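You operate a simulated robot arm through the tools that you are given. There is no shell and no other tool. Be economical: measure what you need, move in short steps, check, and stop when the job is done.

The job below is to be done with a simulated two-armed robot. You get a single attempt, and the scene is never put back.

Task
Gauge the thickness of panel Y3 and sort it.
Fine: ZERO the empty gauge first; panel under the plunger, lever down, then up; GOOD to the green tray, THIN or THICK to the yellow one.

It is judged by the outcome, as a careful person would: the job done as asked, and still so three seconds after it is handed in. It fails if anything else is knocked over, pushed out of place, dropped, spilled or broken.

Robot
Two 7-joint arms with fingered hands on one trunk, on a base that drives. Base frame: it is fixed to the floor where the robot stands at the start and does not move with it; the origin is under the middle of the robot, x ahead of it, y to its left, z up; the surface under the hand at the start is at about z = 0.84. Units: m, degrees, N and s.
The left shoulder is at the start at [0.07, 0.157, 1.389], the right one opposite. With the tool pointing down near the work surface each hand reaches from about 0.1 to 0.86 m from the robot's upright axis, wherever it stands, measured 20 degrees to its own side. Places, roughly: anvil of the thickness gauge [0.7, 0.2, 0.9]; gauge lever [0.8, 0.2, 1]; primer button [0.9, 0.4, 0.9]; tank vent [0.9, 0.3, 1]; zero button [0.7, 0, 0.9]. Payload 5 kg a hand.
Tool frame (each hand has its own): the origin (TCP) lies between the finger pads and is the grasp point; the fingertips stand 0.031 m ahead of it; z points along the fingers, y is the line along which they close. The gripper opens to 0.156 m. The gripper's body begins 0.088 m behind the TCP. The gripper is a hand of 4 fingers: y runs from the thumb to the fingers, the wrist lies at [0, 0, -0.249] in the tool frame, and closing takes about 1.5 s.
Orientation is that of the tool frame in the base frame, as a unit quaternion [w, x, y, z]. With the fingers straight down and closing along the base's y, the tool's x points along the base's -x, its y along +y and its z along -z.

Tools
- The arms move only by the tool send_rows. It takes "left_motion", "right_motion" or both (then of equal length, played together; a hand with none holds still); each is a list of rows, each a list of 3 entries, a list of its own where there are three numbers: the opening, from 0 (shut) to 1 (fully open), then the shift along the tool's x, y, z in units of 20 mm (1.0 is 20 mm), then the turn, a rotation vector about the tool's x, y, z in units of 8 degrees (1.0 is 8 degrees). In form: [[hand, [x, y, z], [wx, wy, wz]], ...]. A call has 1 to 10 rows; each row shifts and turns the commanded pose from where the row before left it, along the tool's axes as they then stand. A call with a number of a shift or a turn outside -1 to 1 is refused whole. A row lasts 0.2 s, in which the tool goes at most 0.05 m and 8.6 degrees; a call with a longer step from one row to the next is refused whole, and so is a gripper value outside its range. Where a pose cannot be reached the arm comes as near as it can. A force on the tool above 40 N (or 10 N above the force at the start of the call, whichever is more), or a blocked arm, ends the call early, and 0.2 s more pass. Each finger travels about 0.108 m/s and halts on what it meets, pressing with about 30 N; the grip force reading is that of the motor and also rises with nothing between the fingers. The clock runs only during rows and for 0.2 s after the last one: add rows that do not move to give the fingers time. It gives the time, the measured TCP pose, the force on the tool (base axes), the opening and the grip force at its end, in the units of the frame above (readings bear some noise), with the torque about the TCP (base axes, N m) and any sound that the robot's microphone picked up.
- Cameras (640 x 400 px; columns grow to the right, rows downward): "scene" is now at [0.1071, 0.0014, 1.5884]; the picture's right is [-0.06, -1.00, 0.00], its down [-0.84, 0.05, -0.54] and it looks along [0.54, -0.03, -0.84] (base axes); focal length 217 px, centre (320, 200). "left" rides on the left gripper at [-0.072, 0.002, -0.111] in its tool frame; the picture's right is [-0.02, -1.00, 0.00], its down [0.84, -0.02, -0.54] and it looks along [0.54, -0.01, 0.84] (tool axes); focal length 234 px, centre (320, 200). "right" rides on the right gripper at [0.072, 0.002, -0.111] in its tool frame; the picture's right is [-0.02, 1.00, 0.00], its down [-0.84, -0.02, -0.55] and it looks along [-0.55, -0.01, 0.84] (tool axes); focal length 234 px, centre (320, 200). There is no depth. A picture from a camera that has moved, and an enlarged one, comes with that camera's place and axes in the base frame and with its lens. The place of the scene camera against the robot may be out by one fixed shift of up to 0.018 m in any direction.
- snapshot(camera): a new picture of that camera. The clock stands still meanwhile.
- slide_trunk(by): slides the trunk up (or, below 0, down) by that many m; the arms and the scene camera ride with it, the base frame stays. It gives what a move gives, with no picture.
- roll_base(legs): drives the robot by 1 to 6 legs, each [ahead, turn to the left] in m and degrees, along the robot's own axes; the way and the turn of a leg run together, so that a leg with both is an arc; at most 1.5 m and 180 degrees a leg. The arms and the cameras ride along, it lands a little off, and it stops where it bumps. It gives what a move gives.
- set_grasp(shape, hand): the hand has 4 fingers and takes this shape, open, in about a second: jaw (thumb against the fingers, like two jaws); tri (thumb and two fingers); tip (a fingertip pinch); poke (one finger out to press); point (the index stretched); flat (the hand flat); cup (the hand cupped); fist (a fist). The gripper value then closes the fingers along that shape, each until it touches; the sizes above hold for jaw. It gives what a move gives, with no picture.
- turn_head(pan, tilt): turns the head with the scene camera to pan (to the left, within 86 degrees either way) and tilt (down, from -29 to 69), counted from straight ahead of the robot. It gives what a move gives.
- close_up(camera, box): a new picture of the part [left, top, right, bottom] of that camera's present view, enlarged. The clock stands still meanwhile.
- sign_off(): hands the job in; it is judged then, once.

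Work in short steps. Places have to be worked out from the pictures, the camera data and where the tool is seen: move nearer, look again, correct. Check each grasp and each placing, and mend what went wrong. You have 120 turns and 88 pictures in all, those below and enlarged ones among them. Open the grippers and draw the arms clear of the work before you hand the job in, unless the task says otherwise; then end with one line.

The tools are called after "Emit:" by a JSON object that holds its "api" and its "payload". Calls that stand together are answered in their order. send_rows: Moves the arms, as the interface text tells. Its arguments: {"type":"object","properties":{"left_motion":{"type":"array"},"right_motion":{"type":"array"}},"required":[]} The other tools are called the same way: slide_trunk (by) slides the trunk up or down; set_grasp (shape, hand) gives the hand a shape; roll_base (legs) drives the base; turn_head (pan, tilt) turns the head that bears the scene camera; snapshot (camera) takes a picture; close_up (camera, box) takes an enlarged picture of a part of a camera's view; sign_off () hands the job in.

At the start:

```text
t: 0.0
left_tcp_pos: [0.4822, 0.2332, 1.3344]
left_tcp_rot: [0.0, -0.001, 1.0, -0.001]
left_force: [1.0, -0.4, 0.0]
left_moment: [0.02, 0.01, 0.01]
left_gripper_width: 0.156
left_grip_force: 0.1
left_shape: jaw
right_tcp_pos: [0.5045, -0.1767, 1.3168]
right_tcp_rot: [0.001, 0.001, 1.0, 0.0]
right_force: [-0.1, 1.6, -1.0]
right_moment: [-0.01, -0.03, 0.0]
right_gripper_width: 0.1561
right_grip_force: 0.0
right_shape: jaw
trunk travel left (down, up): [-0.775, 0.165]
robot x, y, heading: [0.0012, -0.0017, 0.0]
head pan, tilt: [-3.3, 57.5]
```

scene: 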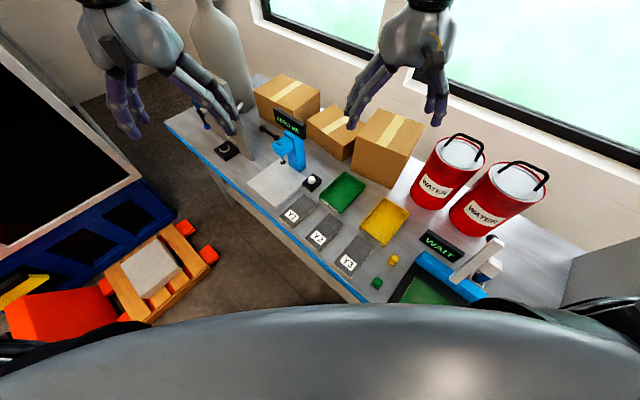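
right: 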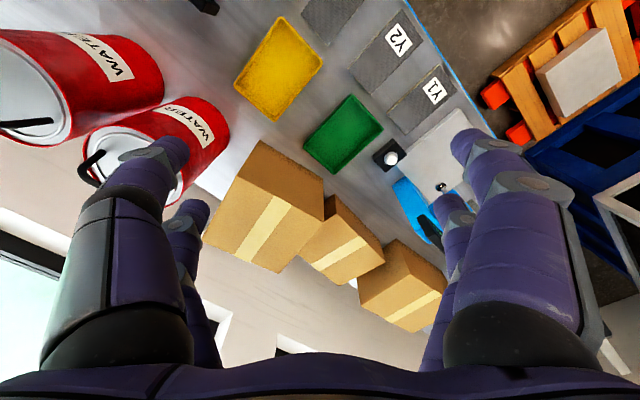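
left: 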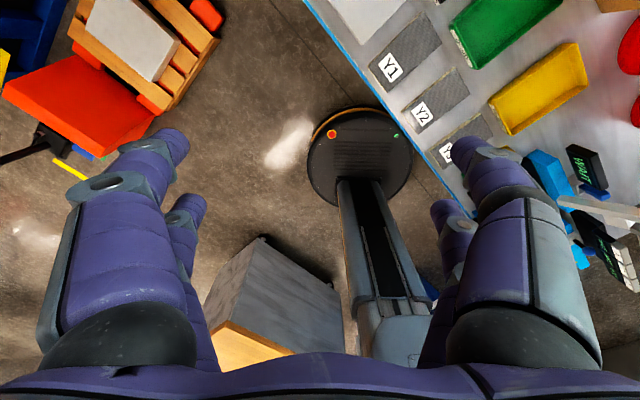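

I'll enlarge the gauge, panel and tray regions to understand the layout.

Emit:
{"api": "close_up", "payload": {"camera": "scene", "box": [200, 90, 360, 210]}}

Emit:
{"api": "close_up", "payload": {"camera": "scene", "box": [260, 160, 420, 300]}}

```text
3.33 times, centred on (280, 150) of scene
camera zoom: at [0.1071, 0.0014, 1.5884], right [-0.06, -1.0, 0.0], down [-0.84, 0.05, -0.54], along [0.54, -0.03, -0.84], focal length 724 px, centre (453, 367)
```

zoom: 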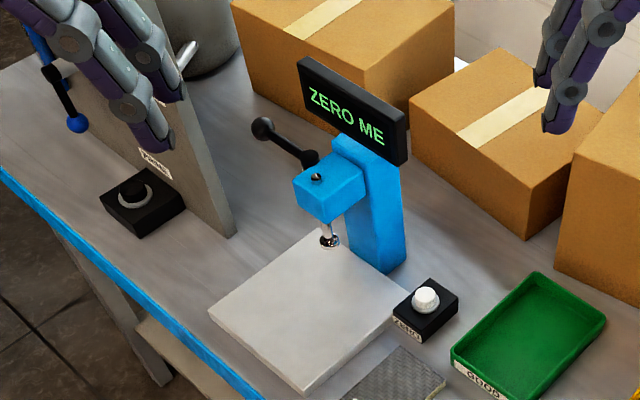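

```text
2.86 times, centred on (340, 230) of scene
camera zoom: at [0.1071, 0.0014, 1.5884], right [-0.06, -1.0, 0.0], down [-0.84, 0.05, -0.54], along [0.54, -0.03, -0.84], focal length 620 px, centre (263, 114)
```

zoom: 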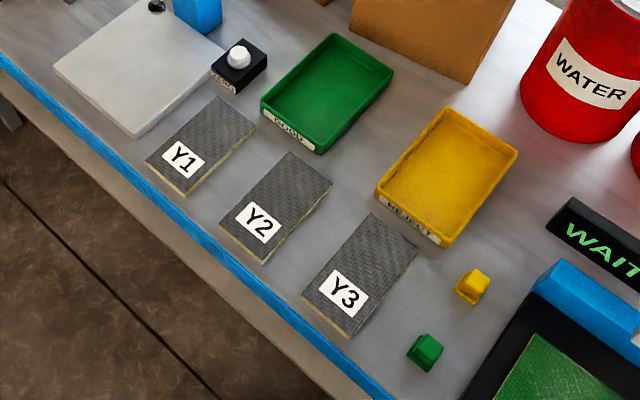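

The bench runs about 45° to the robot: Y3 near (0.345,-0.13), the gauge plate centred near (0.67,0.15), zero button near (0.66,0.0). I'll shape the right hand to poke and move it high above the button for a close look.

Emit:
{"api": "set_grasp", "payload": {"hand": "right", "shape": "poke"}}

Emit:
{"api": "send_rows", "payload": {"right_motion": [[0, [-0.3, 0.8, 0.4], [0, 0, 0]], [0, [-0.3, 0.8, 0.4], [0, 0, 0]], [0, [-0.3, 0.8, 0.4], [0, 0, 0]], [0, [-0.3, 0.8, 0.4], [0, 0, 0]], [0, [-0.3, 0.8, 0.4], [0, 0, 0]], [0, [-0.3, 0.8, 0.4], [0, 0, 0]], [0, [-0.3, 0.8, 0.4], [0, 0, 0]], [0, [-0.3, 0.8, 0.4], [0, 0, 0]], [0, [-0.3, 0.8, 0.4], [0, 0, 0]], [0, [-0.3, 0.8, 0.4], [0, 0, 0]]]}}

Emit:
{"api": "snapshot", "payload": {"camera": "right"}}

Emit:
{"api": "snapshot", "payload": {"camera": "scene"}}

```text
t: 0.9
left_tcp_pos: [0.4807, 0.2336, 1.333]
left_tcp_rot: [0.0, -0.001, 1.0, 0.001]
left_force: [-0.2, 0.3, 0.6]
left_moment: [0.0, 0.01, 0.0]
left_gripper_width: 0.1562
left_grip_force: 0.0
left_shape: jaw
right_tcp_pos: [0.5052, -0.1773, 1.3164]
right_tcp_rot: [0.001, 0.001, 1.0, 0.0]
right_force: [0.2, -0.1, -0.8]
right_moment: [0.0, 0.02, -0.01]
right_gripper_width: 0.0
right_grip_force: 0.0
right_shape: poke
trunk travel left (down, up): [-0.775, 0.165]
robot x, y, heading: [-0.0011, 0.0013, 0.1]
head pan, tilt: [-3.3, 57.5]
```

```text
t: 3.1
left_tcp_pos: [0.4815, 0.2328, 1.3334]
left_tcp_rot: [0.001, 0.0, 1.0, 0.0]
left_force: [-0.4, 0.4, 0.1]
left_moment: [0.01, -0.04, 0.01]
left_gripper_width: 0.1559
left_grip_force: 0.1
left_shape: jaw
right_tcp_pos: [0.5617, -0.0268, 1.2367]
right_tcp_rot: [0.002, 0.0, 1.0, 0.002]
right_force: [-0.6, 0.7, -0.7]
right_moment: [0.03, -0.01, -0.03]
right_gripper_width: 0.0
right_grip_force: 0.0
right_shape: poke
right hand out of reach, approached as far as the arm can: row 10
trunk travel left (down, up): [-0.775, 0.165]
robot x, y, heading: [-0.0016, 0.0013, 0.1]
head pan, tilt: [-3.3, 57.5]
```

```text
82 pictures are left
camera right: at [0.4891, -0.0249, 1.3477], right [0.03, 1.0, 0.0], down [0.84, -0.02, 0.55], along [0.55, -0.01, -0.84], focal length 234 px, centre (320, 200)
```

right: 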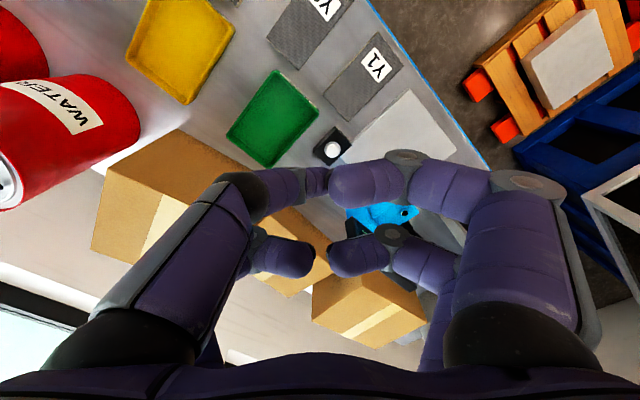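

```text
81 pictures are left
camera scene: at [0.1078, 0.0012, 1.5884], right [-0.06, -1.0, 0.0], down [-0.84, 0.05, -0.54], along [0.54, -0.03, -0.84], focal length 217 px, centre (320, 200)
```

scene: 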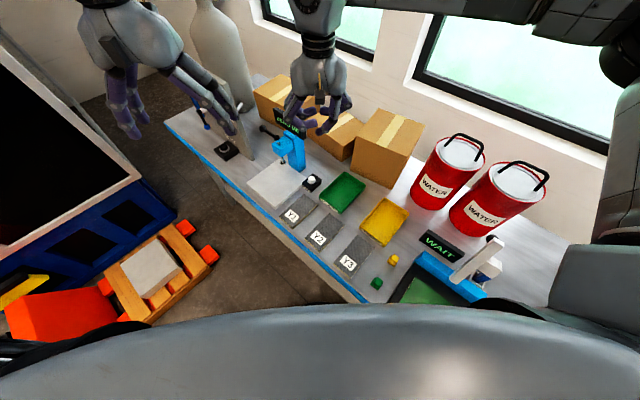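

The reach is marginal facing this way. I'll pull the right hand back, then drive along the bench (turn left 45°, ahead 0.33, turn right 90°) so I face the bench squarely between the gauge and the panels.

Emit:
{"api": "send_rows", "payload": {"right_motion": [[1, [0.5, -0.7, -0.4], [0, 0, 0]], [1, [0.5, -0.7, -0.4], [0, 0, 0]], [1, [0.5, -0.7, -0.4], [0, 0, 0]], [1, [0.5, -0.7, -0.4], [0, 0, 0]], [1, [0.5, -0.7, -0.4], [0, 0, 0]], [1, [0.5, -0.7, -0.4], [0, 0, 0]], [1, [0.5, -0.7, -0.4], [0, 0, 0]]]}}

Emit:
{"api": "roll_base", "payload": {"legs": [[0, 45], [0.33, 0], [0, -90]]}}

Emit:
{"api": "snapshot", "payload": {"camera": "scene"}}

Emit:
{"api": "snapshot", "payload": {"camera": "right"}}

```text
t: 4.7
left_tcp_pos: [0.4802, 0.2336, 1.3339]
left_tcp_rot: [0.001, -0.001, 1.0, 0.0]
left_force: [0.9, -0.8, -0.3]
left_moment: [-0.03, -0.05, -0.03]
left_gripper_width: 0.156
left_grip_force: 0.1
left_shape: jaw
right_tcp_pos: [0.4884, -0.1261, 1.2944]
right_tcp_rot: [0.001, 0.0, 1.0, 0.001]
right_force: [-0.3, 0.7, 0.5]
right_moment: [0.02, -0.03, -0.01]
right_gripper_width: 0.0001
right_grip_force: 0.1
right_shape: poke
trunk travel left (down, up): [-0.775, 0.165]
robot x, y, heading: [0.0034, -0.002, -0.1]
head pan, tilt: [-3.3, 57.5]
```

```text
t: 12.8
left_tcp_pos: [0.7433, 0.0632, 1.3336]
left_tcp_rot: [0.0, 0.381, 0.925, 0.0]
left_force: [-0.1, 0.6, -0.3]
left_moment: [-0.03, 0.03, 0.02]
left_gripper_width: 0.1556
left_grip_force: 0.1
left_shape: jaw
right_tcp_pos: [0.4952, -0.1957, 1.2939]
right_tcp_rot: [0.001, 0.382, 0.924, 0.0]
right_force: [-0.6, 0.0, 0.3]
right_moment: [-0.02, 0.01, 0.01]
right_gripper_width: 0.0002
right_grip_force: 0.0
right_shape: poke
trunk travel left (down, up): [-0.775, 0.165]
robot x, y, heading: [0.2385, 0.2372, -44.9]
head pan, tilt: [-3.3, 57.5]
```

```text
80 pictures are left
camera scene: at [0.306, 0.156, 1.5884], right [-0.75, -0.67, 0.0], down [-0.56, 0.63, -0.54], along [0.36, -0.4, -0.84], focal length 217 px, centre (320, 200)
```

scene: 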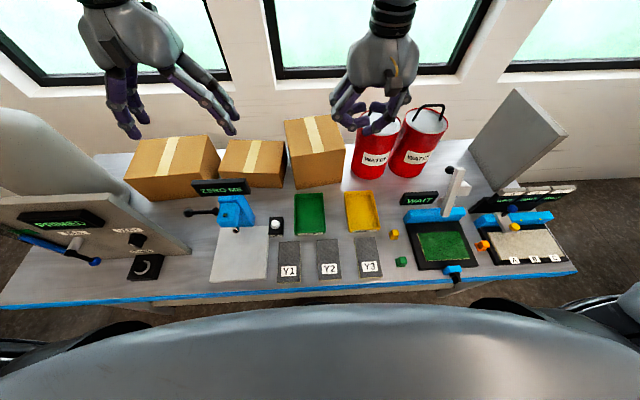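

```text
79 pictures are left
camera right: at [0.4455, -0.1437, 1.4041], right [0.72, 0.69, 0.0], down [0.58, -0.61, 0.55], along [0.38, -0.39, -0.84], focal length 234 px, centre (320, 200)
```

right: 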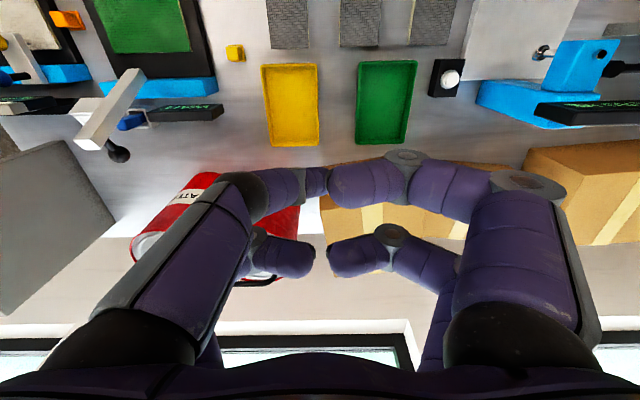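

Now facing the bench squarely. I'll look at the hand shape and the gauge enlarged.

Emit:
{"api": "close_up", "payload": {"camera": "scene", "box": [160, 160, 320, 290]}}

Emit:
{"api": "close_up", "payload": {"camera": "scene", "box": [320, 30, 430, 140]}}

```text
3.08 times, centred on (240, 225) of scene
camera zoom: at [0.306, 0.156, 1.5884], right [-0.75, -0.67, 0.0], down [-0.56, 0.63, -0.54], along [0.36, -0.4, -0.84], focal length 668 px, centre (566, 123)
```

zoom: 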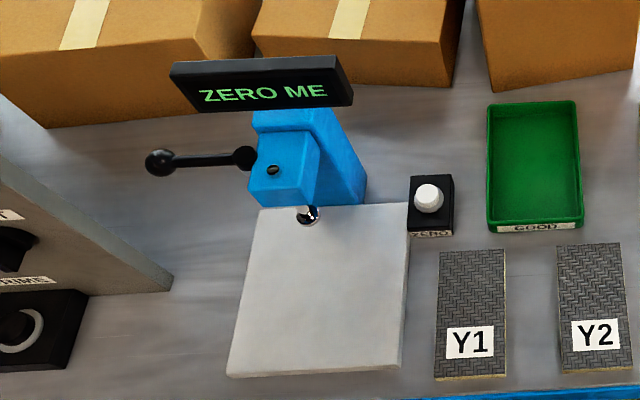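

```text
3.64 times, centred on (375, 85) of scene
camera zoom: at [0.306, 0.156, 1.5884], right [-0.75, -0.67, 0.0], down [-0.56, 0.63, -0.54], along [0.36, -0.4, -0.84], focal length 789 px, centre (120, 618)
```

zoom: 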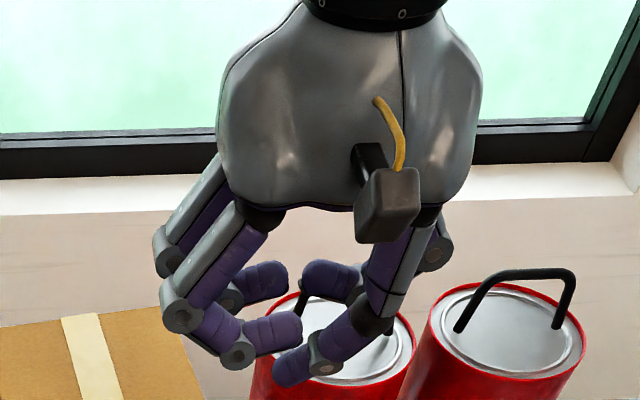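

Zero button is at about (0.663,0.002) with the display board overhanging close by on its left. I'll bring the right hand to the right of the button, lower, then yaw it −90° so the slim side faces the gauge.

Emit:
{"api": "send_rows", "payload": {"right_motion": [[0, [0.3, 0.9, 0.6], [0, 0, 0]], [0, [0.3, 0.9, 0.6], [0, 0, 0]], [0, [0.3, 0.9, 0.6], [0, 0, 0]], [0, [0.3, 0.9, 0.6], [0, 0, 0]], [0, [0.3, 0.9, 0.6], [0, 0, 0]], [0, [0.3, 0.9, 0.6], [0, 0, 0]], [0, [0.3, 0.9, 0.6], [0, 0, 0]], [0, [0.3, 0.9, 0.6], [0, 0, 0]], [0, [0.3, 0.9, 0.6], [0, 0, 0]]]}}

Emit:
{"api": "send_rows", "payload": {"right_motion": [[0, [0, 0, 0], [0, 0, -1]], [0, [0, 0, 0], [0, 0, -1]], [0, [0, 0, 0], [0, 0, -1]], [0, [0, 0, 0], [0, 0, -1]], [0, [0, 0, 0], [0, 0, -1]], [0, [0, 0, 0], [0, 0, -1]], [0, [0, 0, 0], [0, 0, -1]], [0, [0, 0, 0], [0, 0, -1]], [0, [0, 0, 0], [0, 0, -1]], [0, [0, 0, 0], [0, 0, -1]]]}}

Emit:
{"api": "snapshot", "payload": {"camera": "right"}}

Emit:
{"api": "snapshot", "payload": {"camera": "scene"}}

```text
t: 14.8
left_tcp_pos: [0.7419, 0.064, 1.3344]
left_tcp_rot: [0.0, 0.381, 0.925, 0.0]
left_force: [-0.3, 0.4, 0.1]
left_moment: [-0.01, -0.02, -0.01]
left_gripper_width: 0.1559
left_grip_force: 0.1
left_shape: jaw
right_tcp_pos: [0.5508, -0.0573, 1.1879]
right_tcp_rot: [0.002, 0.382, 0.924, 0.0]
right_force: [-0.8, 0.4, 0.0]
right_moment: [0.02, -0.03, -0.01]
right_gripper_width: 0.0001
right_grip_force: 0.1
right_shape: poke
right hand out of reach, approached as far as the arm can: row 8, 9
trunk travel left (down, up): [-0.775, 0.165]
robot x, y, heading: [0.2373, 0.2378, -44.9]
head pan, tilt: [-3.3, 57.5]
```

```text
t: 17.0
left_tcp_pos: [0.7416, 0.0632, 1.3353]
left_tcp_rot: [0.0, 0.381, 0.924, 0.0]
left_force: [0.5, 0.6, -0.6]
left_moment: [0.02, -0.01, 0.0]
left_gripper_width: 0.1559
left_grip_force: 0.0
left_shape: jaw
right_tcp_pos: [0.5519, -0.0569, 1.1895]
right_tcp_rot: [0.001, -0.303, 0.953, 0.001]
right_force: [0.6, 0.4, 0.0]
right_moment: [-0.03, -0.01, -0.01]
right_gripper_width: 0.0
right_grip_force: 0.1
right_shape: poke
trunk travel left (down, up): [-0.775, 0.165]
robot x, y, heading: [0.2363, 0.2351, -45.1]
head pan, tilt: [-3.3, 57.5]
```

```text
76 pictures are left
camera right: at [0.4915, -0.098, 1.3003], right [-0.56, 0.83, 0.0], down [0.7, 0.47, 0.55], along [0.45, 0.3, -0.84], focal length 234 px, centre (320, 200)
```

right: 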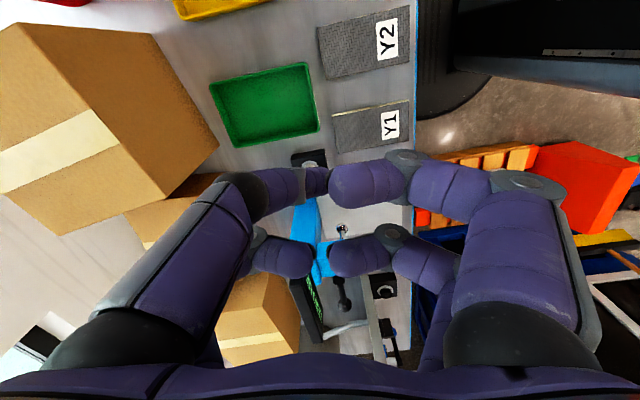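

```text
75 pictures are left
camera scene: at [0.3059, 0.1557, 1.5884], right [-0.75, -0.67, 0.0], down [-0.56, 0.63, -0.54], along [0.36, -0.4, -0.84], focal length 217 px, centre (320, 200)
```

scene: 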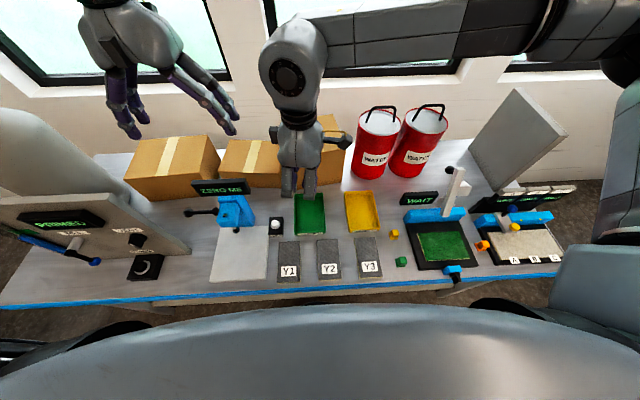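

The arm's reach is limited high up; I'll finish the yaw while descending in place to see if reach improves lower down.

Emit:
{"api": "send_rows", "payload": {"right_motion": [[0, [0, 0, 0.9], [0, 0, -0.2]], [0, [0, 0, 0.9], [0, 0, -0.2]], [0, [0, 0, 0.9], [0, 0, -0.2]], [0, [0, 0, 0.9], [0, 0, -0.2]], [0, [0, 0, 0.9], [0, 0, -0.2]], [0, [0, 0, 0.9], [0, 0, -0.2]], [0, [-0.8, 0, 0], [0, 0, 0]], [0, [-0.8, 0, 0], [0, 0, 0]], [0, [-0.8, 0, 0], [0, 0, 0]]]}}

Emit:
{"api": "snapshot", "payload": {"camera": "right"}}

Emit:
{"api": "snapshot", "payload": {"camera": "scene"}}

```text
t: 19.0
left_tcp_pos: [0.7419, 0.0634, 1.3339]
left_tcp_rot: [0.0, 0.381, 0.925, 0.0]
left_force: [-0.1, 0.0, -0.7]
left_moment: [0.0, 0.02, -0.03]
left_gripper_width: 0.1558
left_grip_force: 0.1
left_shape: jaw
right_tcp_pos: [0.5296, -0.0683, 1.0975]
right_tcp_rot: [0.001, -0.381, 0.925, 0.0]
right_force: [-0.5, -0.1, -0.3]
right_moment: [0.02, 0.0, 0.0]
right_gripper_width: 0.0002
right_grip_force: 0.0
right_shape: poke
right hand out of reach, approached as far as the arm can: row 2, 3, 4, 5, 6, 7, 8, 9
trunk travel left (down, up): [-0.775, 0.165]
robot x, y, heading: [0.2341, 0.2386, -44.9]
head pan, tilt: [-3.3, 57.5]
```

```text
74 pictures are left
camera right: at [0.4764, -0.1183, 1.2087], right [-0.69, 0.73, 0.0], down [0.61, 0.57, 0.55], along [0.4, 0.37, -0.84], focal length 234 px, centre (320, 200)
```

right: 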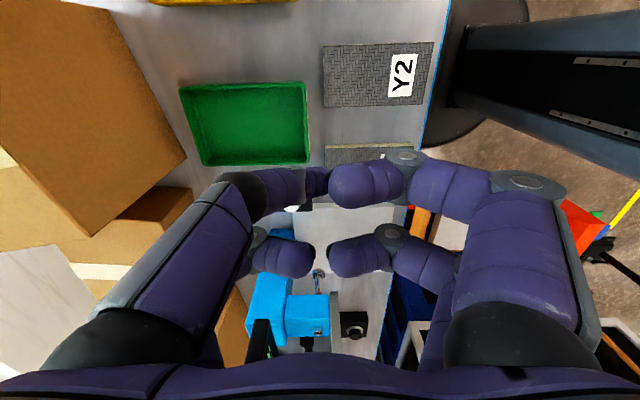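

```text
73 pictures are left
camera scene: at [0.3057, 0.1556, 1.5884], right [-0.75, -0.67, 0.0], down [-0.56, 0.63, -0.54], along [0.36, -0.4, -0.84], focal length 217 px, centre (320, 200)
```

scene: 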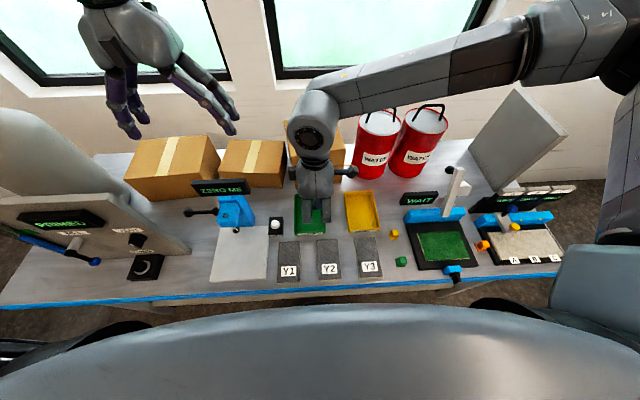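

This yaw wraps the arm out of reach. I'll raise and unwind the right hand, and look left to check clearance for shifting the base further left along the bench.

Emit:
{"api": "send_rows", "payload": {"right_motion": [[0, [0.5, 0, -0.7], [0, 0, 1]], [0, [0.5, 0, -0.7], [0, 0, 1]], [0, [0.4, 0, -0.7], [0, 0, 1]], [0, [0, 0, -0.7], [0, 0, 1]], [0, [0, 0, -0.7], [0, 0, 1]], [0, [0, 0, -0.7], [0, 0, 1]], [0, [0, 0, 0], [0, 0, 1]], [0, [0, 0, 0], [0, 0, 1]], [0, [0, 0, 0], [0, 0, 1]], [0, [0, 0, 0], [0, 0, 1]]]}}

Emit:
{"api": "turn_head", "payload": {"pan": 60, "tilt": 40}}

Emit:
{"api": "snapshot", "payload": {"camera": "scene"}}

```text
t: 21.2
left_tcp_pos: [0.7423, 0.0632, 1.3347]
left_tcp_rot: [0.0, 0.381, 0.925, 0.0]
left_force: [-0.5, -0.9, -0.8]
left_moment: [-0.01, -0.03, 0.0]
left_gripper_width: 0.1559
left_grip_force: 0.1
left_shape: jaw
right_tcp_pos: [0.507, -0.0855, 1.1826]
right_tcp_rot: [0.0, 0.305, 0.952, 0.0]
right_force: [0.9, 0.8, 0.0]
right_moment: [0.01, 0.0, 0.0]
right_gripper_width: 0.0
right_grip_force: 0.0
right_shape: poke
trunk travel left (down, up): [-0.775, 0.165]
robot x, y, heading: [0.2354, 0.2366, -44.9]
head pan, tilt: [-3.3, 57.5]
```

```text
t: 22.5
left_tcp_pos: [0.7423, 0.0632, 1.3337]
left_tcp_rot: [0.0, 0.381, 0.925, 0.0]
left_force: [0.4, 0.2, 0.2]
left_moment: [-0.01, -0.02, 0.0]
left_gripper_width: 0.1557
left_grip_force: 0.1
left_shape: jaw
right_tcp_pos: [0.507, -0.0853, 1.1824]
right_tcp_rot: [0.0, 0.303, 0.953, -0.001]
right_force: [-0.4, 0.4, -0.2]
right_moment: [-0.02, 0.0, 0.06]
right_gripper_width: 0.0
right_grip_force: 0.2
right_shape: poke
trunk travel left (down, up): [-0.775, 0.165]
robot x, y, heading: [0.2369, 0.2361, -44.9]
head pan, tilt: [60.0, 40.0]
```

```text
72 pictures are left
camera scene: at [0.3416, 0.2296, 1.6121], right [0.26, -0.97, 0.0], down [-0.62, -0.17, -0.77], along [0.74, 0.2, -0.64], focal length 217 px, centre (320, 200)
```

scene: 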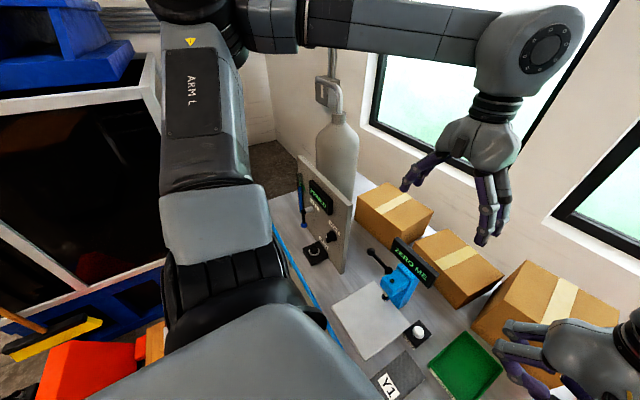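

Each hand covers its own half when pointing straight down. I'll test leaning the right hand back about 40° (fingers forward-down), which brings the wrist nearer and should also clear the gauge head.

Emit:
{"api": "send_rows", "payload": {"right_motion": [[0, [0, 0, 0], [0, 0, 1]], [0, [0, 0, 0], [0, -1, 0.2]], [0, [0, 0, 0], [0, -1, 0]], [0, [0, 0, 0], [0, -1, 0]], [0, [0, 0, 0], [0, -1, 0]], [0, [0, 0, 0], [0, -1, 0]], [0, [0.6, 0.5, 0.7], [0, 0, 0]], [0, [0.6, 0.5, 0.7], [0, 0, 0]], [0, [0.6, 0.5, 0.7], [0, 0, 0]], [0, [0.6, 0.5, 0.7], [0, 0, 0]]]}}

Emit:
{"api": "turn_head", "payload": {"pan": 10, "tilt": 50}}

Emit:
{"api": "send_rows", "payload": {"right_motion": [[0, [0, 0.8, 0], [0, 0, 0]], [0, [0, 0.8, 0], [0, 0, 0]], [0, [0, 0.8, 0], [0, 0, 0]], [0, [0, 0.8, 0], [0, 0, 0]]]}}

Emit:
{"api": "snapshot", "payload": {"camera": "scene"}}

```text
t: 24.7
left_tcp_pos: [0.7437, 0.0634, 1.3331]
left_tcp_rot: [0.0, 0.381, 0.925, 0.001]
left_force: [0.5, -0.5, -0.5]
left_moment: [0.0, 0.01, -0.02]
left_gripper_width: 0.1559
left_grip_force: 0.0
left_shape: jaw
right_tcp_pos: [0.4733, -0.1647, 1.2683]
right_tcp_rot: [0.315, 0.359, 0.869, -0.128]
right_force: [0.4, -0.1, -0.6]
right_moment: [-0.01, 0.01, 0.03]
right_gripper_width: 0.0
right_grip_force: 0.0
right_shape: poke
right hand out of reach, approached as far as the arm can: row 4, 5, 6, 7, 8, 9, 10
trunk travel left (down, up): [-0.775, 0.165]
robot x, y, heading: [0.2357, 0.2415, -44.7]
head pan, tilt: [60.0, 40.0]
```

```text
t: 25.9
left_tcp_pos: [0.7418, 0.0631, 1.3344]
left_tcp_rot: [0.0, 0.381, 0.924, 0.001]
left_force: [0.6, 0.4, -0.5]
left_moment: [0.01, 0.04, 0.01]
left_gripper_width: 0.156
left_grip_force: 0.2
left_shape: jaw
right_tcp_pos: [0.4738, -0.164, 1.2691]
right_tcp_rot: [0.316, 0.358, 0.869, -0.128]
right_force: [0.1, -0.4, -0.6]
right_moment: [0.03, 0.01, 0.0]
right_gripper_width: 0.0001
right_grip_force: 0.1
right_shape: poke
trunk travel left (down, up): [-0.775, 0.165]
robot x, y, heading: [0.2378, 0.2376, -44.8]
head pan, tilt: [10.0, 50.0]
```

```text
t: 26.9
left_tcp_pos: [0.7433, 0.0633, 1.3334]
left_tcp_rot: [0.0, 0.382, 0.924, 0.0]
left_force: [-0.2, 0.8, 0.5]
left_moment: [-0.01, 0.02, -0.01]
left_gripper_width: 0.1558
left_grip_force: 0.1
left_shape: jaw
right_tcp_pos: [0.5053, -0.1398, 1.2994]
right_tcp_rot: [0.316, 0.357, 0.87, -0.128]
right_force: [-0.4, 0.4, 0.2]
right_moment: [0.0, 0.0, -0.01]
right_gripper_width: 0.0004
right_grip_force: 0.1
right_shape: poke
right hand out of reach, approached as far as the arm can: row 1, 2, 3, 4
trunk travel left (down, up): [-0.775, 0.165]
robot x, y, heading: [0.2365, 0.2362, -44.9]
head pan, tilt: [10.0, 50.0]
```

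```text
71 pictures are left
camera scene: at [0.323, 0.1636, 1.5979], right [-0.57, -0.82, 0.0], down [-0.63, 0.44, -0.64], along [0.53, -0.37, -0.77], focal length 217 px, centre (320, 200)
```

scene: 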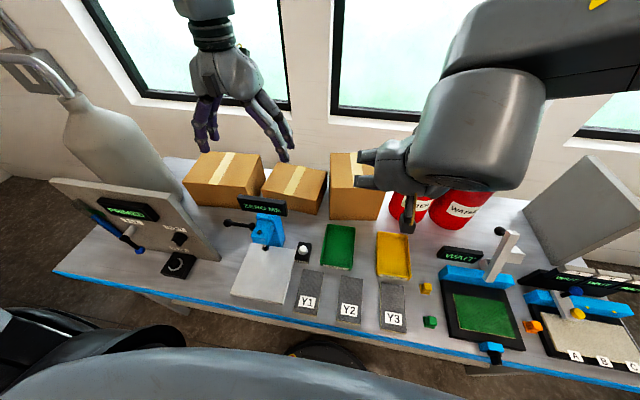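

Leaning fails while the forearm is high and horizontal. I'll straighten the hand, raise the trunk (so the arm can reach down in a natural posture), and test low reach.

Emit:
{"api": "send_rows", "payload": {"right_motion": [[0, [0, 0, 0], [0, 1, 0]], [0, [0, 0, 0], [0, 1, 0]], [0, [0, 0, 0], [0, 1, 0]], [0, [0, 0, 0], [0, 1, 0]], [0, [0, 0, 0], [0, 1, 0]]]}}

Emit:
{"api": "slide_trunk", "payload": {"by": 0.16}}

Emit:
{"api": "send_rows", "payload": {"right_motion": [[0, [0.5, 0, 1], [0, 0, 0]], [0, [0.5, 0, 1], [0, 0, 0]], [0, [0.5, 0, 1], [0, 0, 0]], [0, [0.5, 0, 1], [0, 0, 0]], [0, [0.5, 0, 1], [0, 0, 0]], [0, [0.5, 0, 1], [0, 0, 0]], [0, [0.5, 0, 1], [0, 0, 0]], [0, [0, 0, 1], [0, 0, 0]], [0, [0, 0, 1], [0, 0, 0]], [0, [0, 0, 1], [0, 0, 0]]]}}

Emit:
{"api": "snapshot", "payload": {"camera": "scene"}}

```text
t: 28.1
left_tcp_pos: [0.744, 0.0624, 1.3332]
left_tcp_rot: [-0.001, 0.381, 0.924, 0.0]
left_force: [-0.4, -0.4, -0.1]
left_moment: [-0.01, 0.06, 0.0]
left_gripper_width: 0.1561
left_grip_force: 0.0
left_shape: jaw
right_tcp_pos: [0.505, -0.1417, 1.2975]
right_tcp_rot: [-0.001, 0.382, 0.924, 0.003]
right_force: [-0.1, 0.2, -0.9]
right_moment: [0.04, 0.0, -0.04]
right_gripper_width: 0.0
right_grip_force: 0.0
right_shape: poke
trunk travel left (down, up): [-0.775, 0.165]
robot x, y, heading: [0.2382, 0.2354, -44.8]
head pan, tilt: [10.0, 50.0]
```

```text
t: 29.9
left_tcp_pos: [0.7426, 0.0639, 1.4929]
left_tcp_rot: [0.0, 0.381, 0.925, 0.0]
left_force: [0.5, -0.6, -0.9]
left_moment: [0.0, -0.01, -0.01]
left_gripper_width: 0.1559
left_grip_force: 0.1
left_shape: jaw
right_tcp_pos: [0.5045, -0.1398, 1.4599]
right_tcp_rot: [0.001, 0.381, 0.924, 0.0]
right_force: [0.5, 1.4, 0.6]
right_moment: [-0.01, 0.03, 0.0]
right_gripper_width: 0.0001
right_grip_force: 0.0
right_shape: poke
trunk travel left (down, up): [-0.935, 0.005]
robot x, y, heading: [0.2367, 0.2368, -44.8]
head pan, tilt: [10.0, 50.0]
```

```text
t: 32.1
left_tcp_pos: [0.7424, 0.0618, 1.4942]
left_tcp_rot: [0.0, 0.381, 0.925, 0.0]
left_force: [0.5, 0.2, 0.8]
left_moment: [-0.01, -0.02, 0.02]
left_gripper_width: 0.1559
left_grip_force: 0.0
left_shape: jaw
right_tcp_pos: [0.4566, -0.0902, 1.2603]
right_tcp_rot: [0.001, 0.382, 0.924, 0.001]
right_force: [0.3, 0.0, 0.5]
right_moment: [0.0, 0.02, 0.0]
right_gripper_width: 0.0
right_grip_force: 0.1
right_shape: poke
trunk travel left (down, up): [-0.935, 0.005]
robot x, y, heading: [0.2365, 0.2393, -44.7]
head pan, tilt: [10.0, 50.0]
```

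```text
70 pictures are left
camera scene: at [0.323, 0.1627, 1.7579], right [-0.57, -0.82, 0.0], down [-0.63, 0.44, -0.64], along [0.53, -0.37, -0.77], focal length 217 px, centre (320, 200)
```

scene: 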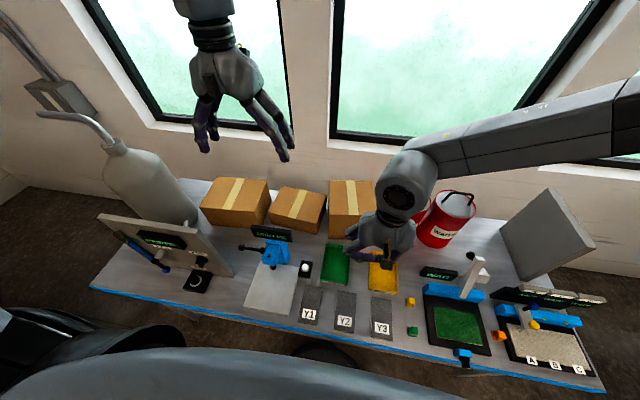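

Better posture. Now I'll move left and down toward the button with the hand vertical to check reach.

Emit:
{"api": "send_rows", "payload": {"right_motion": [[0, [0, 0.4, 1], [0, 0, 0]], [0, [0, 0.8, 0.9], [0, 0, 0]], [0, [0, 0.8, 0.9], [0, 0, 0]], [0, [0, 0.8, 0.9], [0, 0, 0]], [0, [0, 0.8, 0.9], [0, 0, 0]], [0, [0, 0.8, 0.9], [0, 0, 0]], [0, [0, 0.8, 0.5], [0, 0, 0]], [0, [0, 0.8, 0.5], [0, 0, 0]]]}}

Emit:
{"api": "snapshot", "payload": {"camera": "right"}}

```text
t: 33.9
left_tcp_pos: [0.741, 0.0629, 1.4939]
left_tcp_rot: [0.0, 0.381, 0.924, 0.0]
left_force: [-0.1, 0.6, 0.3]
left_moment: [-0.01, -0.01, -0.02]
left_gripper_width: 0.1559
left_grip_force: 0.1
left_shape: jaw
right_tcp_pos: [0.475, -0.0617, 1.1808]
right_tcp_rot: [0.002, 0.381, 0.924, 0.002]
right_force: [-0.7, 0.2, 0.3]
right_moment: [-0.02, 0.0, 0.02]
right_gripper_width: 0.0
right_grip_force: 0.1
right_shape: poke
right hand out of reach, approached as far as the arm can: row 4, 5, 6, 7, 8
trunk travel left (down, up): [-0.935, 0.005]
robot x, y, heading: [0.2345, 0.2389, -44.8]
head pan, tilt: [10.0, 50.0]
```

```text
69 pictures are left
camera right: at [0.4246, -0.009, 1.2925], right [0.72, 0.69, 0.0], down [0.58, -0.61, 0.55], along [0.38, -0.39, -0.84], focal length 234 px, centre (320, 200)
```

right: 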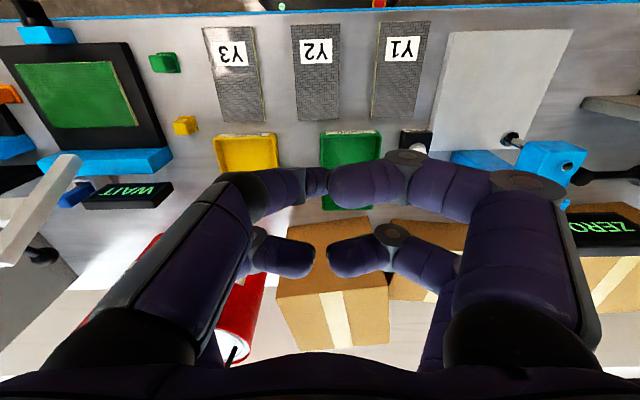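

The right hand's limit is near the robot's midline, so instead of crossing over I'll turn the base. First a test: back the hand to its own side and yaw it +50° clockwise to see if that wrist angle is feasible.

Emit:
{"api": "send_rows", "payload": {"right_motion": [[0, [0, -0.9, -0.5], [0, 0, 0]], [0, [0, -0.9, -0.5], [0, 0, 0]], [0, [0, -0.6, 0], [0, 0, 0]], [0, [0, 0, 0], [0, 0, 1]], [0, [0, 0, 0], [0, 0, 1]], [0, [0, 0, 0], [0, 0, 1]], [0, [0, 0, 0], [0, 0, 1]], [0, [0, 0, 0], [0, 0, 1]], [0, [0, 0, 0], [0, 0, 1]]]}}

Emit:
{"api": "send_rows", "payload": {"right_motion": [[0, [0, 0, 1], [0, 0, 0]], [0, [0, 0, 1], [0, 0, 0]], [0, [0, 0, 1], [0, 0, 0]], [0, [0, 0, 1], [0, 0, 0]], [0, [0, 0, 1], [0, 0, 0]]]}}

```text
t: 35.9
left_tcp_pos: [0.74, 0.0636, 1.4952]
left_tcp_rot: [0.001, 0.381, 0.925, -0.001]
left_force: [-0.4, -0.4, -0.1]
left_moment: [-0.02, -0.01, 0.05]
left_gripper_width: 0.1558
left_grip_force: 0.1
left_shape: jaw
right_tcp_pos: [0.3949, -0.2163, 1.2611]
right_tcp_rot: [-0.004, 0.722, 0.691, 0.011]
right_force: [-0.2, 0.2, 0.2]
right_moment: [0.03, -0.03, 0.01]
right_gripper_width: 0.0
right_grip_force: 0.1
right_shape: poke
right hand out of reach, approached as far as the arm can: row 5, 6, 7, 8, 9
trunk travel left (down, up): [-0.935, 0.005]
robot x, y, heading: [0.2351, 0.2393, -44.8]
head pan, tilt: [10.0, 50.0]
```

```text
t: 37.1
left_tcp_pos: [0.743, 0.0624, 1.493]
left_tcp_rot: [-0.001, 0.381, 0.925, 0.0]
left_force: [-0.5, -0.2, 0.2]
left_moment: [0.02, 0.03, -0.02]
left_gripper_width: 0.1558
left_grip_force: 0.1
left_shape: jaw
right_tcp_pos: [0.3795, -0.2535, 1.1776]
right_tcp_rot: [-0.002, 0.724, 0.69, 0.005]
right_force: [0.2, -0.1, -0.9]
right_moment: [0.0, 0.02, -0.02]
right_gripper_width: 0.0002
right_grip_force: 0.1
right_shape: poke
right hand out of reach, approached as far as the arm can: row 1, 2, 3, 4, 5
trunk travel left (down, up): [-0.935, 0.005]
robot x, y, heading: [0.2352, 0.2355, -45.0]
head pan, tilt: [10.0, 50.0]
```

Clockwise yaw pushes the hand outward. I'll go back to yaw 0 on its own side and test reach much lower, near working height, where the envelope should be larger.

Emit:
{"api": "send_rows", "payload": {"right_motion": [[0, [0, 0, 0], [0, 0, -1]], [0, [0, 0, 0], [0, 0, -1]], [0, [0, 0, 0], [0, 0, -1]], [0, [0, 0, 0], [0, 0, -1]], [0, [0, 0, 0], [0, 0, -1]], [0, [0, 0, 0], [0, 0, -1]], [0, [0, 0, 0], [0, 0, 0]], [0, [0, 0.5, 0], [0, 0, 0]], [0, [0, 0.5, 0], [0, 0, 0]]]}}

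Emit:
{"api": "send_rows", "payload": {"right_motion": [[0, [0, 0, 1], [0, 0, 0]], [0, [0, 0, 1], [0, 0, 0]], [0, [0, 0, 1], [0, 0, 0]], [0, [0, 0, 1], [0, 0, 0]], [0, [0, 0, 1], [0, 0, 0]], [0, [0, 0, 1], [0, 0, 0]], [0, [0, 0, 1], [0, 0, 0]]]}}

Emit:
{"api": "snapshot", "payload": {"camera": "scene"}}

```text
t: 39.1
left_tcp_pos: [0.7423, 0.0637, 1.4941]
left_tcp_rot: [0.0, 0.381, 0.925, 0.0]
left_force: [-0.1, 0.8, 0.7]
left_moment: [-0.03, 0.0, -0.01]
left_gripper_width: 0.1558
left_grip_force: 0.0
left_shape: jaw
right_tcp_pos: [0.3957, -0.2401, 1.1783]
right_tcp_rot: [0.001, 0.382, 0.924, 0.0]
right_force: [0.3, 0.0, 0.0]
right_moment: [0.0, 0.04, 0.01]
right_gripper_width: 0.0
right_grip_force: 0.1
right_shape: poke
trunk travel left (down, up): [-0.935, 0.005]
robot x, y, heading: [0.2346, 0.2373, -44.7]
head pan, tilt: [10.0, 50.0]
```

```text
t: 40.7
left_tcp_pos: [0.7419, 0.063, 1.494]
left_tcp_rot: [0.0, 0.381, 0.924, 0.001]
left_force: [0.3, 0.0, 0.1]
left_moment: [0.01, -0.01, 0.03]
left_gripper_width: 0.1559
left_grip_force: 0.1
left_shape: jaw
right_tcp_pos: [0.3945, -0.2393, 1.0363]
right_tcp_rot: [0.001, 0.382, 0.924, 0.001]
right_force: [0.1, 0.0, -0.5]
right_moment: [0.02, 0.03, 0.0]
right_gripper_width: 0.0
right_grip_force: 0.0
right_shape: poke
trunk travel left (down, up): [-0.935, 0.005]
robot x, y, heading: [0.2349, 0.2356, -44.8]
head pan, tilt: [10.0, 50.0]
```

```text
68 pictures are left
camera scene: at [0.3226, 0.1627, 1.758], right [-0.57, -0.82, 0.0], down [-0.63, 0.44, -0.64], along [0.53, -0.37, -0.77], focal length 217 px, centre (320, 200)
```

scene: 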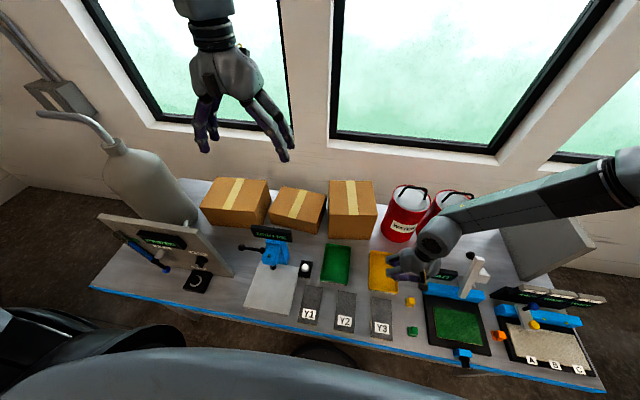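

Reached z=1.04 without complaint. Now slide left at this height to find the lateral limit.

Emit:
{"api": "send_rows", "payload": {"right_motion": [[0, [0, 1, 0], [0, 0, 0]], [0, [0, 1, 0], [0, 0, 0]], [0, [0, 1, 0], [0, 0, 0]], [0, [0, 1, 0], [0, 0, 0]], [0, [0, 1, 0], [0, 0, 0]], [0, [0, 1, 0], [0, 0, 0]], [0, [0, 1, 0], [0, 0, 0]], [0, [0, 1, 0], [0, 0, 0]], [0, [0, 1, 0], [0, 0, 0]], [0, [0, 1, 0], [0, 0, 0]]]}}

Emit:
{"api": "snapshot", "payload": {"camera": "right"}}

```text
t: 42.9
left_tcp_pos: [0.742, 0.064, 1.4936]
left_tcp_rot: [0.0, 0.382, 0.924, 0.0]
left_force: [-0.1, -0.2, -0.3]
left_moment: [-0.03, 0.01, 0.01]
left_gripper_width: 0.1559
left_grip_force: 0.0
left_shape: jaw
right_tcp_pos: [0.4707, -0.1336, 1.1193]
right_tcp_rot: [0.002, 0.382, 0.924, 0.001]
right_force: [-0.6, -0.6, -0.2]
right_moment: [-0.01, -0.01, 0.0]
right_gripper_width: 0.0
right_grip_force: 0.1
right_shape: poke
right hand out of reach, approached as far as the arm can: row 2, 3, 4, 5, 6, 7, 8, 9, 10
trunk travel left (down, up): [-0.935, 0.005]
robot x, y, heading: [0.2387, 0.236, -44.7]
head pan, tilt: [10.0, 50.0]
```

```text
67 pictures are left
camera right: at [0.4212, -0.0811, 1.2289], right [0.72, 0.69, 0.0], down [0.58, -0.61, 0.55], along [0.38, -0.39, -0.84], focal length 234 px, centre (320, 200)
```

right: 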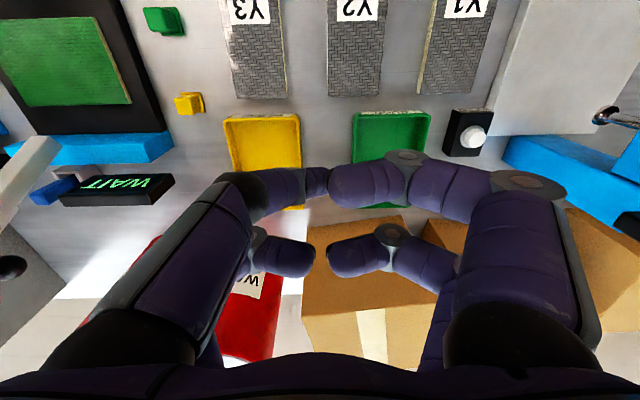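

The reach improves when the shoulder is lower relative to the hand, and the gauge lies on the left arm's side. Plan: left arm does the work; park the right hand up and to its side, lower the trunk a bit below its start height, and shape the left hand to poke.

Emit:
{"api": "send_rows", "payload": {"right_motion": [[0, [0, -0.9, -1], [0, 0, 0]], [0, [0, -0.9, -1], [0, 0, 0]], [0, [0, -0.9, -1], [0, 0, 0]], [0, [0, -0.9, -1], [0, 0, 0]], [0, [0, -0.9, -1], [0, 0, 0]], [0, [0, -0.9, -1], [0, 0, 0]], [0, [0.5, 0, -1], [0, 0, 0]], [0, [0.5, 0, -1], [0, 0, 0]], [0, [0.5, 0, -1], [0, 0, 0]], [0, [0.5, 0, -1], [0, 0, 0]]]}}

Emit:
{"api": "send_rows", "payload": {"right_motion": [[0, [0.5, 0, -1], [0, 0, 0]], [0, [0.5, 0, -1], [0, 0, 0]], [0, [0.5, 0, -1], [0, 0, 0]], [0, [0.5, 0, -1], [0, 0, 0]], [0, [0.5, 0, -1], [0, 0, 0]], [0, [0, 0, -1], [0, 0, 0]]]}}

Emit:
{"api": "set_grasp", "payload": {"hand": "left", "shape": "poke"}}

Emit:
{"api": "slide_trunk", "payload": {"by": -0.25}}

Emit:
{"api": "snapshot", "payload": {"camera": "scene"}}

```text
t: 45.1
left_tcp_pos: [0.7409, 0.0641, 1.4939]
left_tcp_rot: [0.001, 0.381, 0.925, -0.001]
left_force: [1.0, 0.0, 0.8]
left_moment: [0.01, 0.01, 0.0]
left_gripper_width: 0.1559
left_grip_force: 0.1
left_shape: jaw
right_tcp_pos: [0.365, -0.1813, 1.319]
right_tcp_rot: [0.001, 0.382, 0.924, 0.001]
right_force: [0.4, -0.2, 0.1]
right_moment: [0.01, -0.03, 0.01]
right_gripper_width: 0.0
right_grip_force: 0.0
right_shape: poke
trunk travel left (down, up): [-0.935, 0.005]
robot x, y, heading: [0.2366, 0.2386, -44.9]
head pan, tilt: [10.0, 50.0]
```

```text
t: 46.5
left_tcp_pos: [0.7416, 0.0644, 1.4937]
left_tcp_rot: [0.001, 0.381, 0.925, -0.001]
left_force: [0.8, 1.1, -1.0]
left_moment: [0.0, 0.01, 0.0]
left_gripper_width: 0.1559
left_grip_force: 0.1
left_shape: jaw
right_tcp_pos: [0.3298, -0.1462, 1.4386]
right_tcp_rot: [0.0, 0.382, 0.924, 0.001]
right_force: [0.2, -0.6, -0.3]
right_moment: [0.0, 0.01, 0.0]
right_gripper_width: 0.0002
right_grip_force: 0.0
right_shape: poke
trunk travel left (down, up): [-0.935, 0.005]
robot x, y, heading: [0.2335, 0.2368, -45.1]
head pan, tilt: [10.0, 50.0]
```

```text
t: 47.4
left_tcp_pos: [0.7429, 0.064, 1.4938]
left_tcp_rot: [0.001, 0.382, 0.924, 0.0]
left_force: [-0.2, -0.6, 0.0]
left_moment: [0.01, 0.01, 0.01]
left_gripper_width: 0.0
left_grip_force: 0.0
left_shape: poke
right_tcp_pos: [0.3304, -0.1471, 1.4387]
right_tcp_rot: [0.0, 0.382, 0.924, 0.001]
right_force: [0.8, 0.4, 0.2]
right_moment: [-0.03, 0.01, -0.01]
right_gripper_width: 0.0
right_grip_force: 0.1
right_shape: poke
trunk travel left (down, up): [-0.935, 0.005]
robot x, y, heading: [0.2337, 0.2388, -44.7]
head pan, tilt: [10.0, 50.0]
```

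```text
t: 50.0
left_tcp_pos: [0.7423, 0.0625, 1.244]
left_tcp_rot: [-0.001, 0.381, 0.925, 0.0]
left_force: [0.0, -0.7, -0.2]
left_moment: [0.03, 0.02, 0.05]
left_gripper_width: 0.0
left_grip_force: 0.1
left_shape: poke
right_tcp_pos: [0.3294, -0.1466, 1.1882]
right_tcp_rot: [0.001, 0.382, 0.924, 0.0]
right_force: [0.7, -0.6, 0.1]
right_moment: [-0.03, -0.01, 0.0]
right_gripper_width: 0.0
right_grip_force: 0.1
right_shape: poke
trunk travel left (down, up): [-0.685, 0.255]
robot x, y, heading: [0.2336, 0.2372, -44.9]
head pan, tilt: [10.0, 50.0]
```

```text
66 pictures are left
camera scene: at [0.3225, 0.1635, 1.508], right [-0.57, -0.82, 0.0], down [-0.63, 0.44, -0.64], along [0.53, -0.37, -0.77], focal length 217 px, centre (320, 200)
```

scene: 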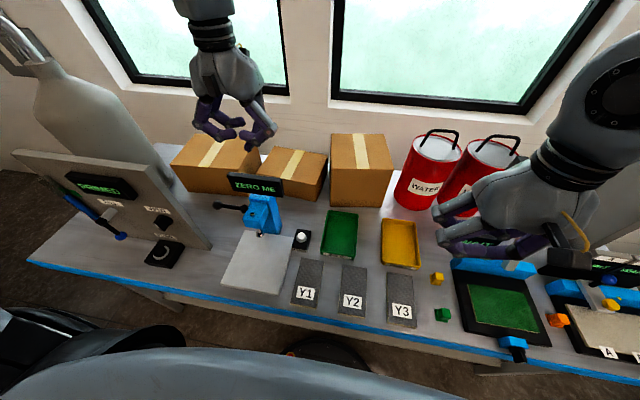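

Now move the left hand right to above the button at a safe height, and yaw it +90° so its slim side faces the board.

Emit:
{"api": "send_rows", "payload": {"left_motion": [[0, [0.1, -1, 0], [0, 0, 0]], [0, [0.1, -1, 0], [0, 0, 0]], [0, [0.1, -1, 0], [0, 0, 0]], [0, [0.1, -1, 0], [0, 0, 0]], [0, [0.1, -1, 0], [0, 0, 0]], [0, [0, -0.5, 0], [0, 0, 0]], [0, [0, 0, 0], [0, 0, 1]], [0, [0, 0, 0], [0, 0, 1]], [0, [0, 0, 0], [0, 0, 1]], [0, [0, 0, 0], [0, 0, 1]]]}}

Emit:
{"api": "send_rows", "payload": {"left_motion": [[0, [0, 0, 0], [0, 0, 1]], [0, [0, 0, 0], [0, 0, 1]], [0, [0, 0, 0], [0, 0, 1]], [0, [0, 0, 0], [0, 0, 1]], [0, [0, 0, 0], [0, 0, 1]], [0, [0, 0, 0], [0, 0, 1]], [0, [0, 0, 0], [0, 0, 1]], [0, [0, 0, 0], [0, 0, 0.25]]]}}

Emit:
{"api": "snapshot", "payload": {"camera": "scene"}}

Emit:
{"api": "snapshot", "payload": {"camera": "left"}}

```text
t: 52.2
left_tcp_pos: [0.6573, -0.0074, 1.2435]
left_tcp_rot: [0.0, 0.622, 0.783, -0.001]
left_force: [0.2, 0.0, -0.1]
left_moment: [-0.01, 0.01, 0.01]
left_gripper_width: 0.0
left_grip_force: 0.0
left_shape: poke
right_tcp_pos: [0.3297, -0.1471, 1.189]
right_tcp_rot: [0.0, 0.381, 0.925, 0.001]
right_force: [-0.3, 0.1, 0.1]
right_moment: [-0.02, 0.01, 0.0]
right_gripper_width: 0.0
right_grip_force: 0.1
right_shape: poke
trunk travel left (down, up): [-0.685, 0.255]
robot x, y, heading: [0.2349, 0.2391, -44.8]
head pan, tilt: [10.0, 50.0]
```

```text
t: 54.0
left_tcp_pos: [0.6582, -0.008, 1.2437]
left_tcp_rot: [0.0, 0.923, 0.384, 0.0]
left_force: [0.5, -0.2, -0.2]
left_moment: [-0.01, 0.0, 0.01]
left_gripper_width: 0.0001
left_grip_force: 0.0
left_shape: poke
right_tcp_pos: [0.3302, -0.1468, 1.1878]
right_tcp_rot: [0.002, 0.381, 0.924, 0.001]
right_force: [-0.3, 1.0, 0.5]
right_moment: [-0.02, -0.01, 0.02]
right_gripper_width: 0.0002
right_grip_force: 0.1
right_shape: poke
trunk travel left (down, up): [-0.685, 0.255]
robot x, y, heading: [0.2392, 0.2347, -44.7]
head pan, tilt: [10.0, 50.0]
```

```text
65 pictures are left
camera scene: at [0.3224, 0.1635, 1.508], right [-0.57, -0.82, 0.0], down [-0.63, 0.44, -0.64], along [0.53, -0.37, -0.77], focal length 217 px, centre (320, 200)
```

scene: 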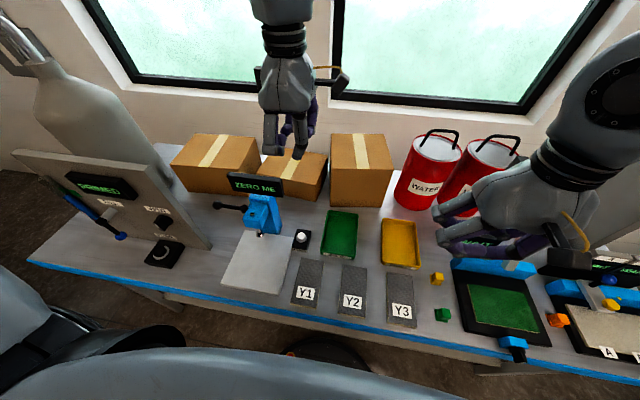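

```text
64 pictures are left
camera left: at [0.6067, -0.0613, 1.3559], right [-0.73, 0.69, 0.0], down [0.58, 0.61, 0.54], along [0.38, 0.4, -0.84], focal length 234 px, centre (320, 200)
```

left: 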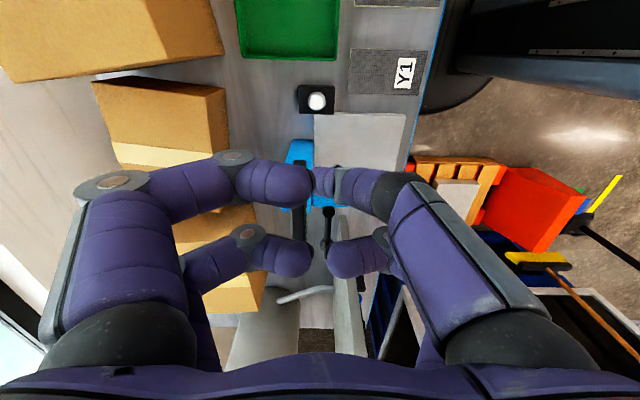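

Yaw works with no reach limits; TCP is within 1 cm of the button line. I'll descend to about 7 cm above it and look at the fingertip.

Emit:
{"api": "send_rows", "payload": {"left_motion": [[0, [0.5, 0, 1], [0, 0, 0]], [0, [0, 0, 1], [0, 0, 0]], [0, [0, 0, 1], [0, 0, 0]], [0, [0, 0, 1], [0, 0, 0]], [0, [0, 0, 1], [0, 0, 0]], [0, [0, 0, 1], [0, 0, 0]], [0, [0, 0, 1], [0, 0, 0]], [0, [0, 0, 1], [0, 0, 0]], [0, [0, 0, 1], [0, 0, 0]], [0, [0, 0, 1], [0, 0, 0]]]}}

Emit:
{"api": "close_up", "payload": {"camera": "scene", "box": [220, 140, 380, 260]}}

Emit:
{"api": "snapshot", "payload": {"camera": "right"}}

```text
t: 56.2
left_tcp_pos: [0.6652, -0.0006, 1.0424]
left_tcp_rot: [0.0, 0.923, 0.385, 0.001]
left_force: [-0.8, -0.2, 0.2]
left_moment: [0.03, 0.0, -0.01]
left_gripper_width: 0.0
left_grip_force: 0.0
left_shape: poke
right_tcp_pos: [0.3292, -0.1475, 1.1873]
right_tcp_rot: [0.001, 0.382, 0.924, 0.001]
right_force: [0.0, -0.5, 0.2]
right_moment: [-0.04, 0.02, -0.04]
right_gripper_width: 0.0
right_grip_force: 0.1
right_shape: poke
trunk travel left (down, up): [-0.685, 0.255]
robot x, y, heading: [0.243, 0.2378, -44.8]
head pan, tilt: [10.0, 50.0]
```

```text
3.33 times, centred on (300, 200) of scene
camera zoom: at [0.323, 0.1629, 1.5079], right [-0.57, -0.82, 0.0], down [-0.63, 0.44, -0.64], along [0.53, -0.37, -0.77], focal length 724 px, centre (387, 200)
```

zoom: 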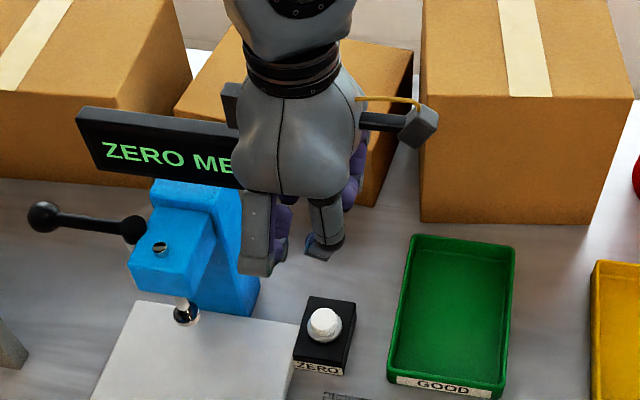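

```text
62 pictures are left
camera right: at [0.2801, -0.0948, 1.299], right [0.72, 0.69, 0.0], down [0.58, -0.61, 0.54], along [0.38, -0.39, -0.84], focal length 234 px, centre (320, 200)
```

right: 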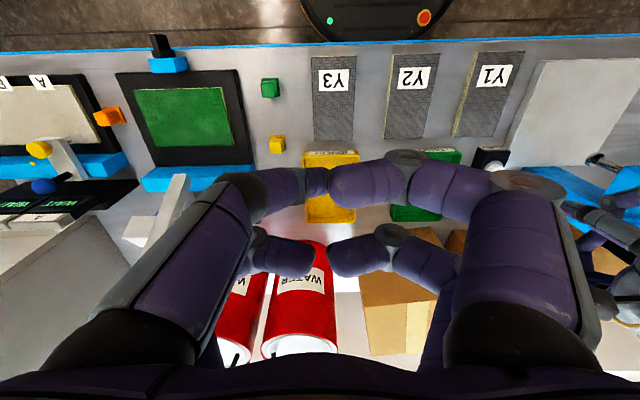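

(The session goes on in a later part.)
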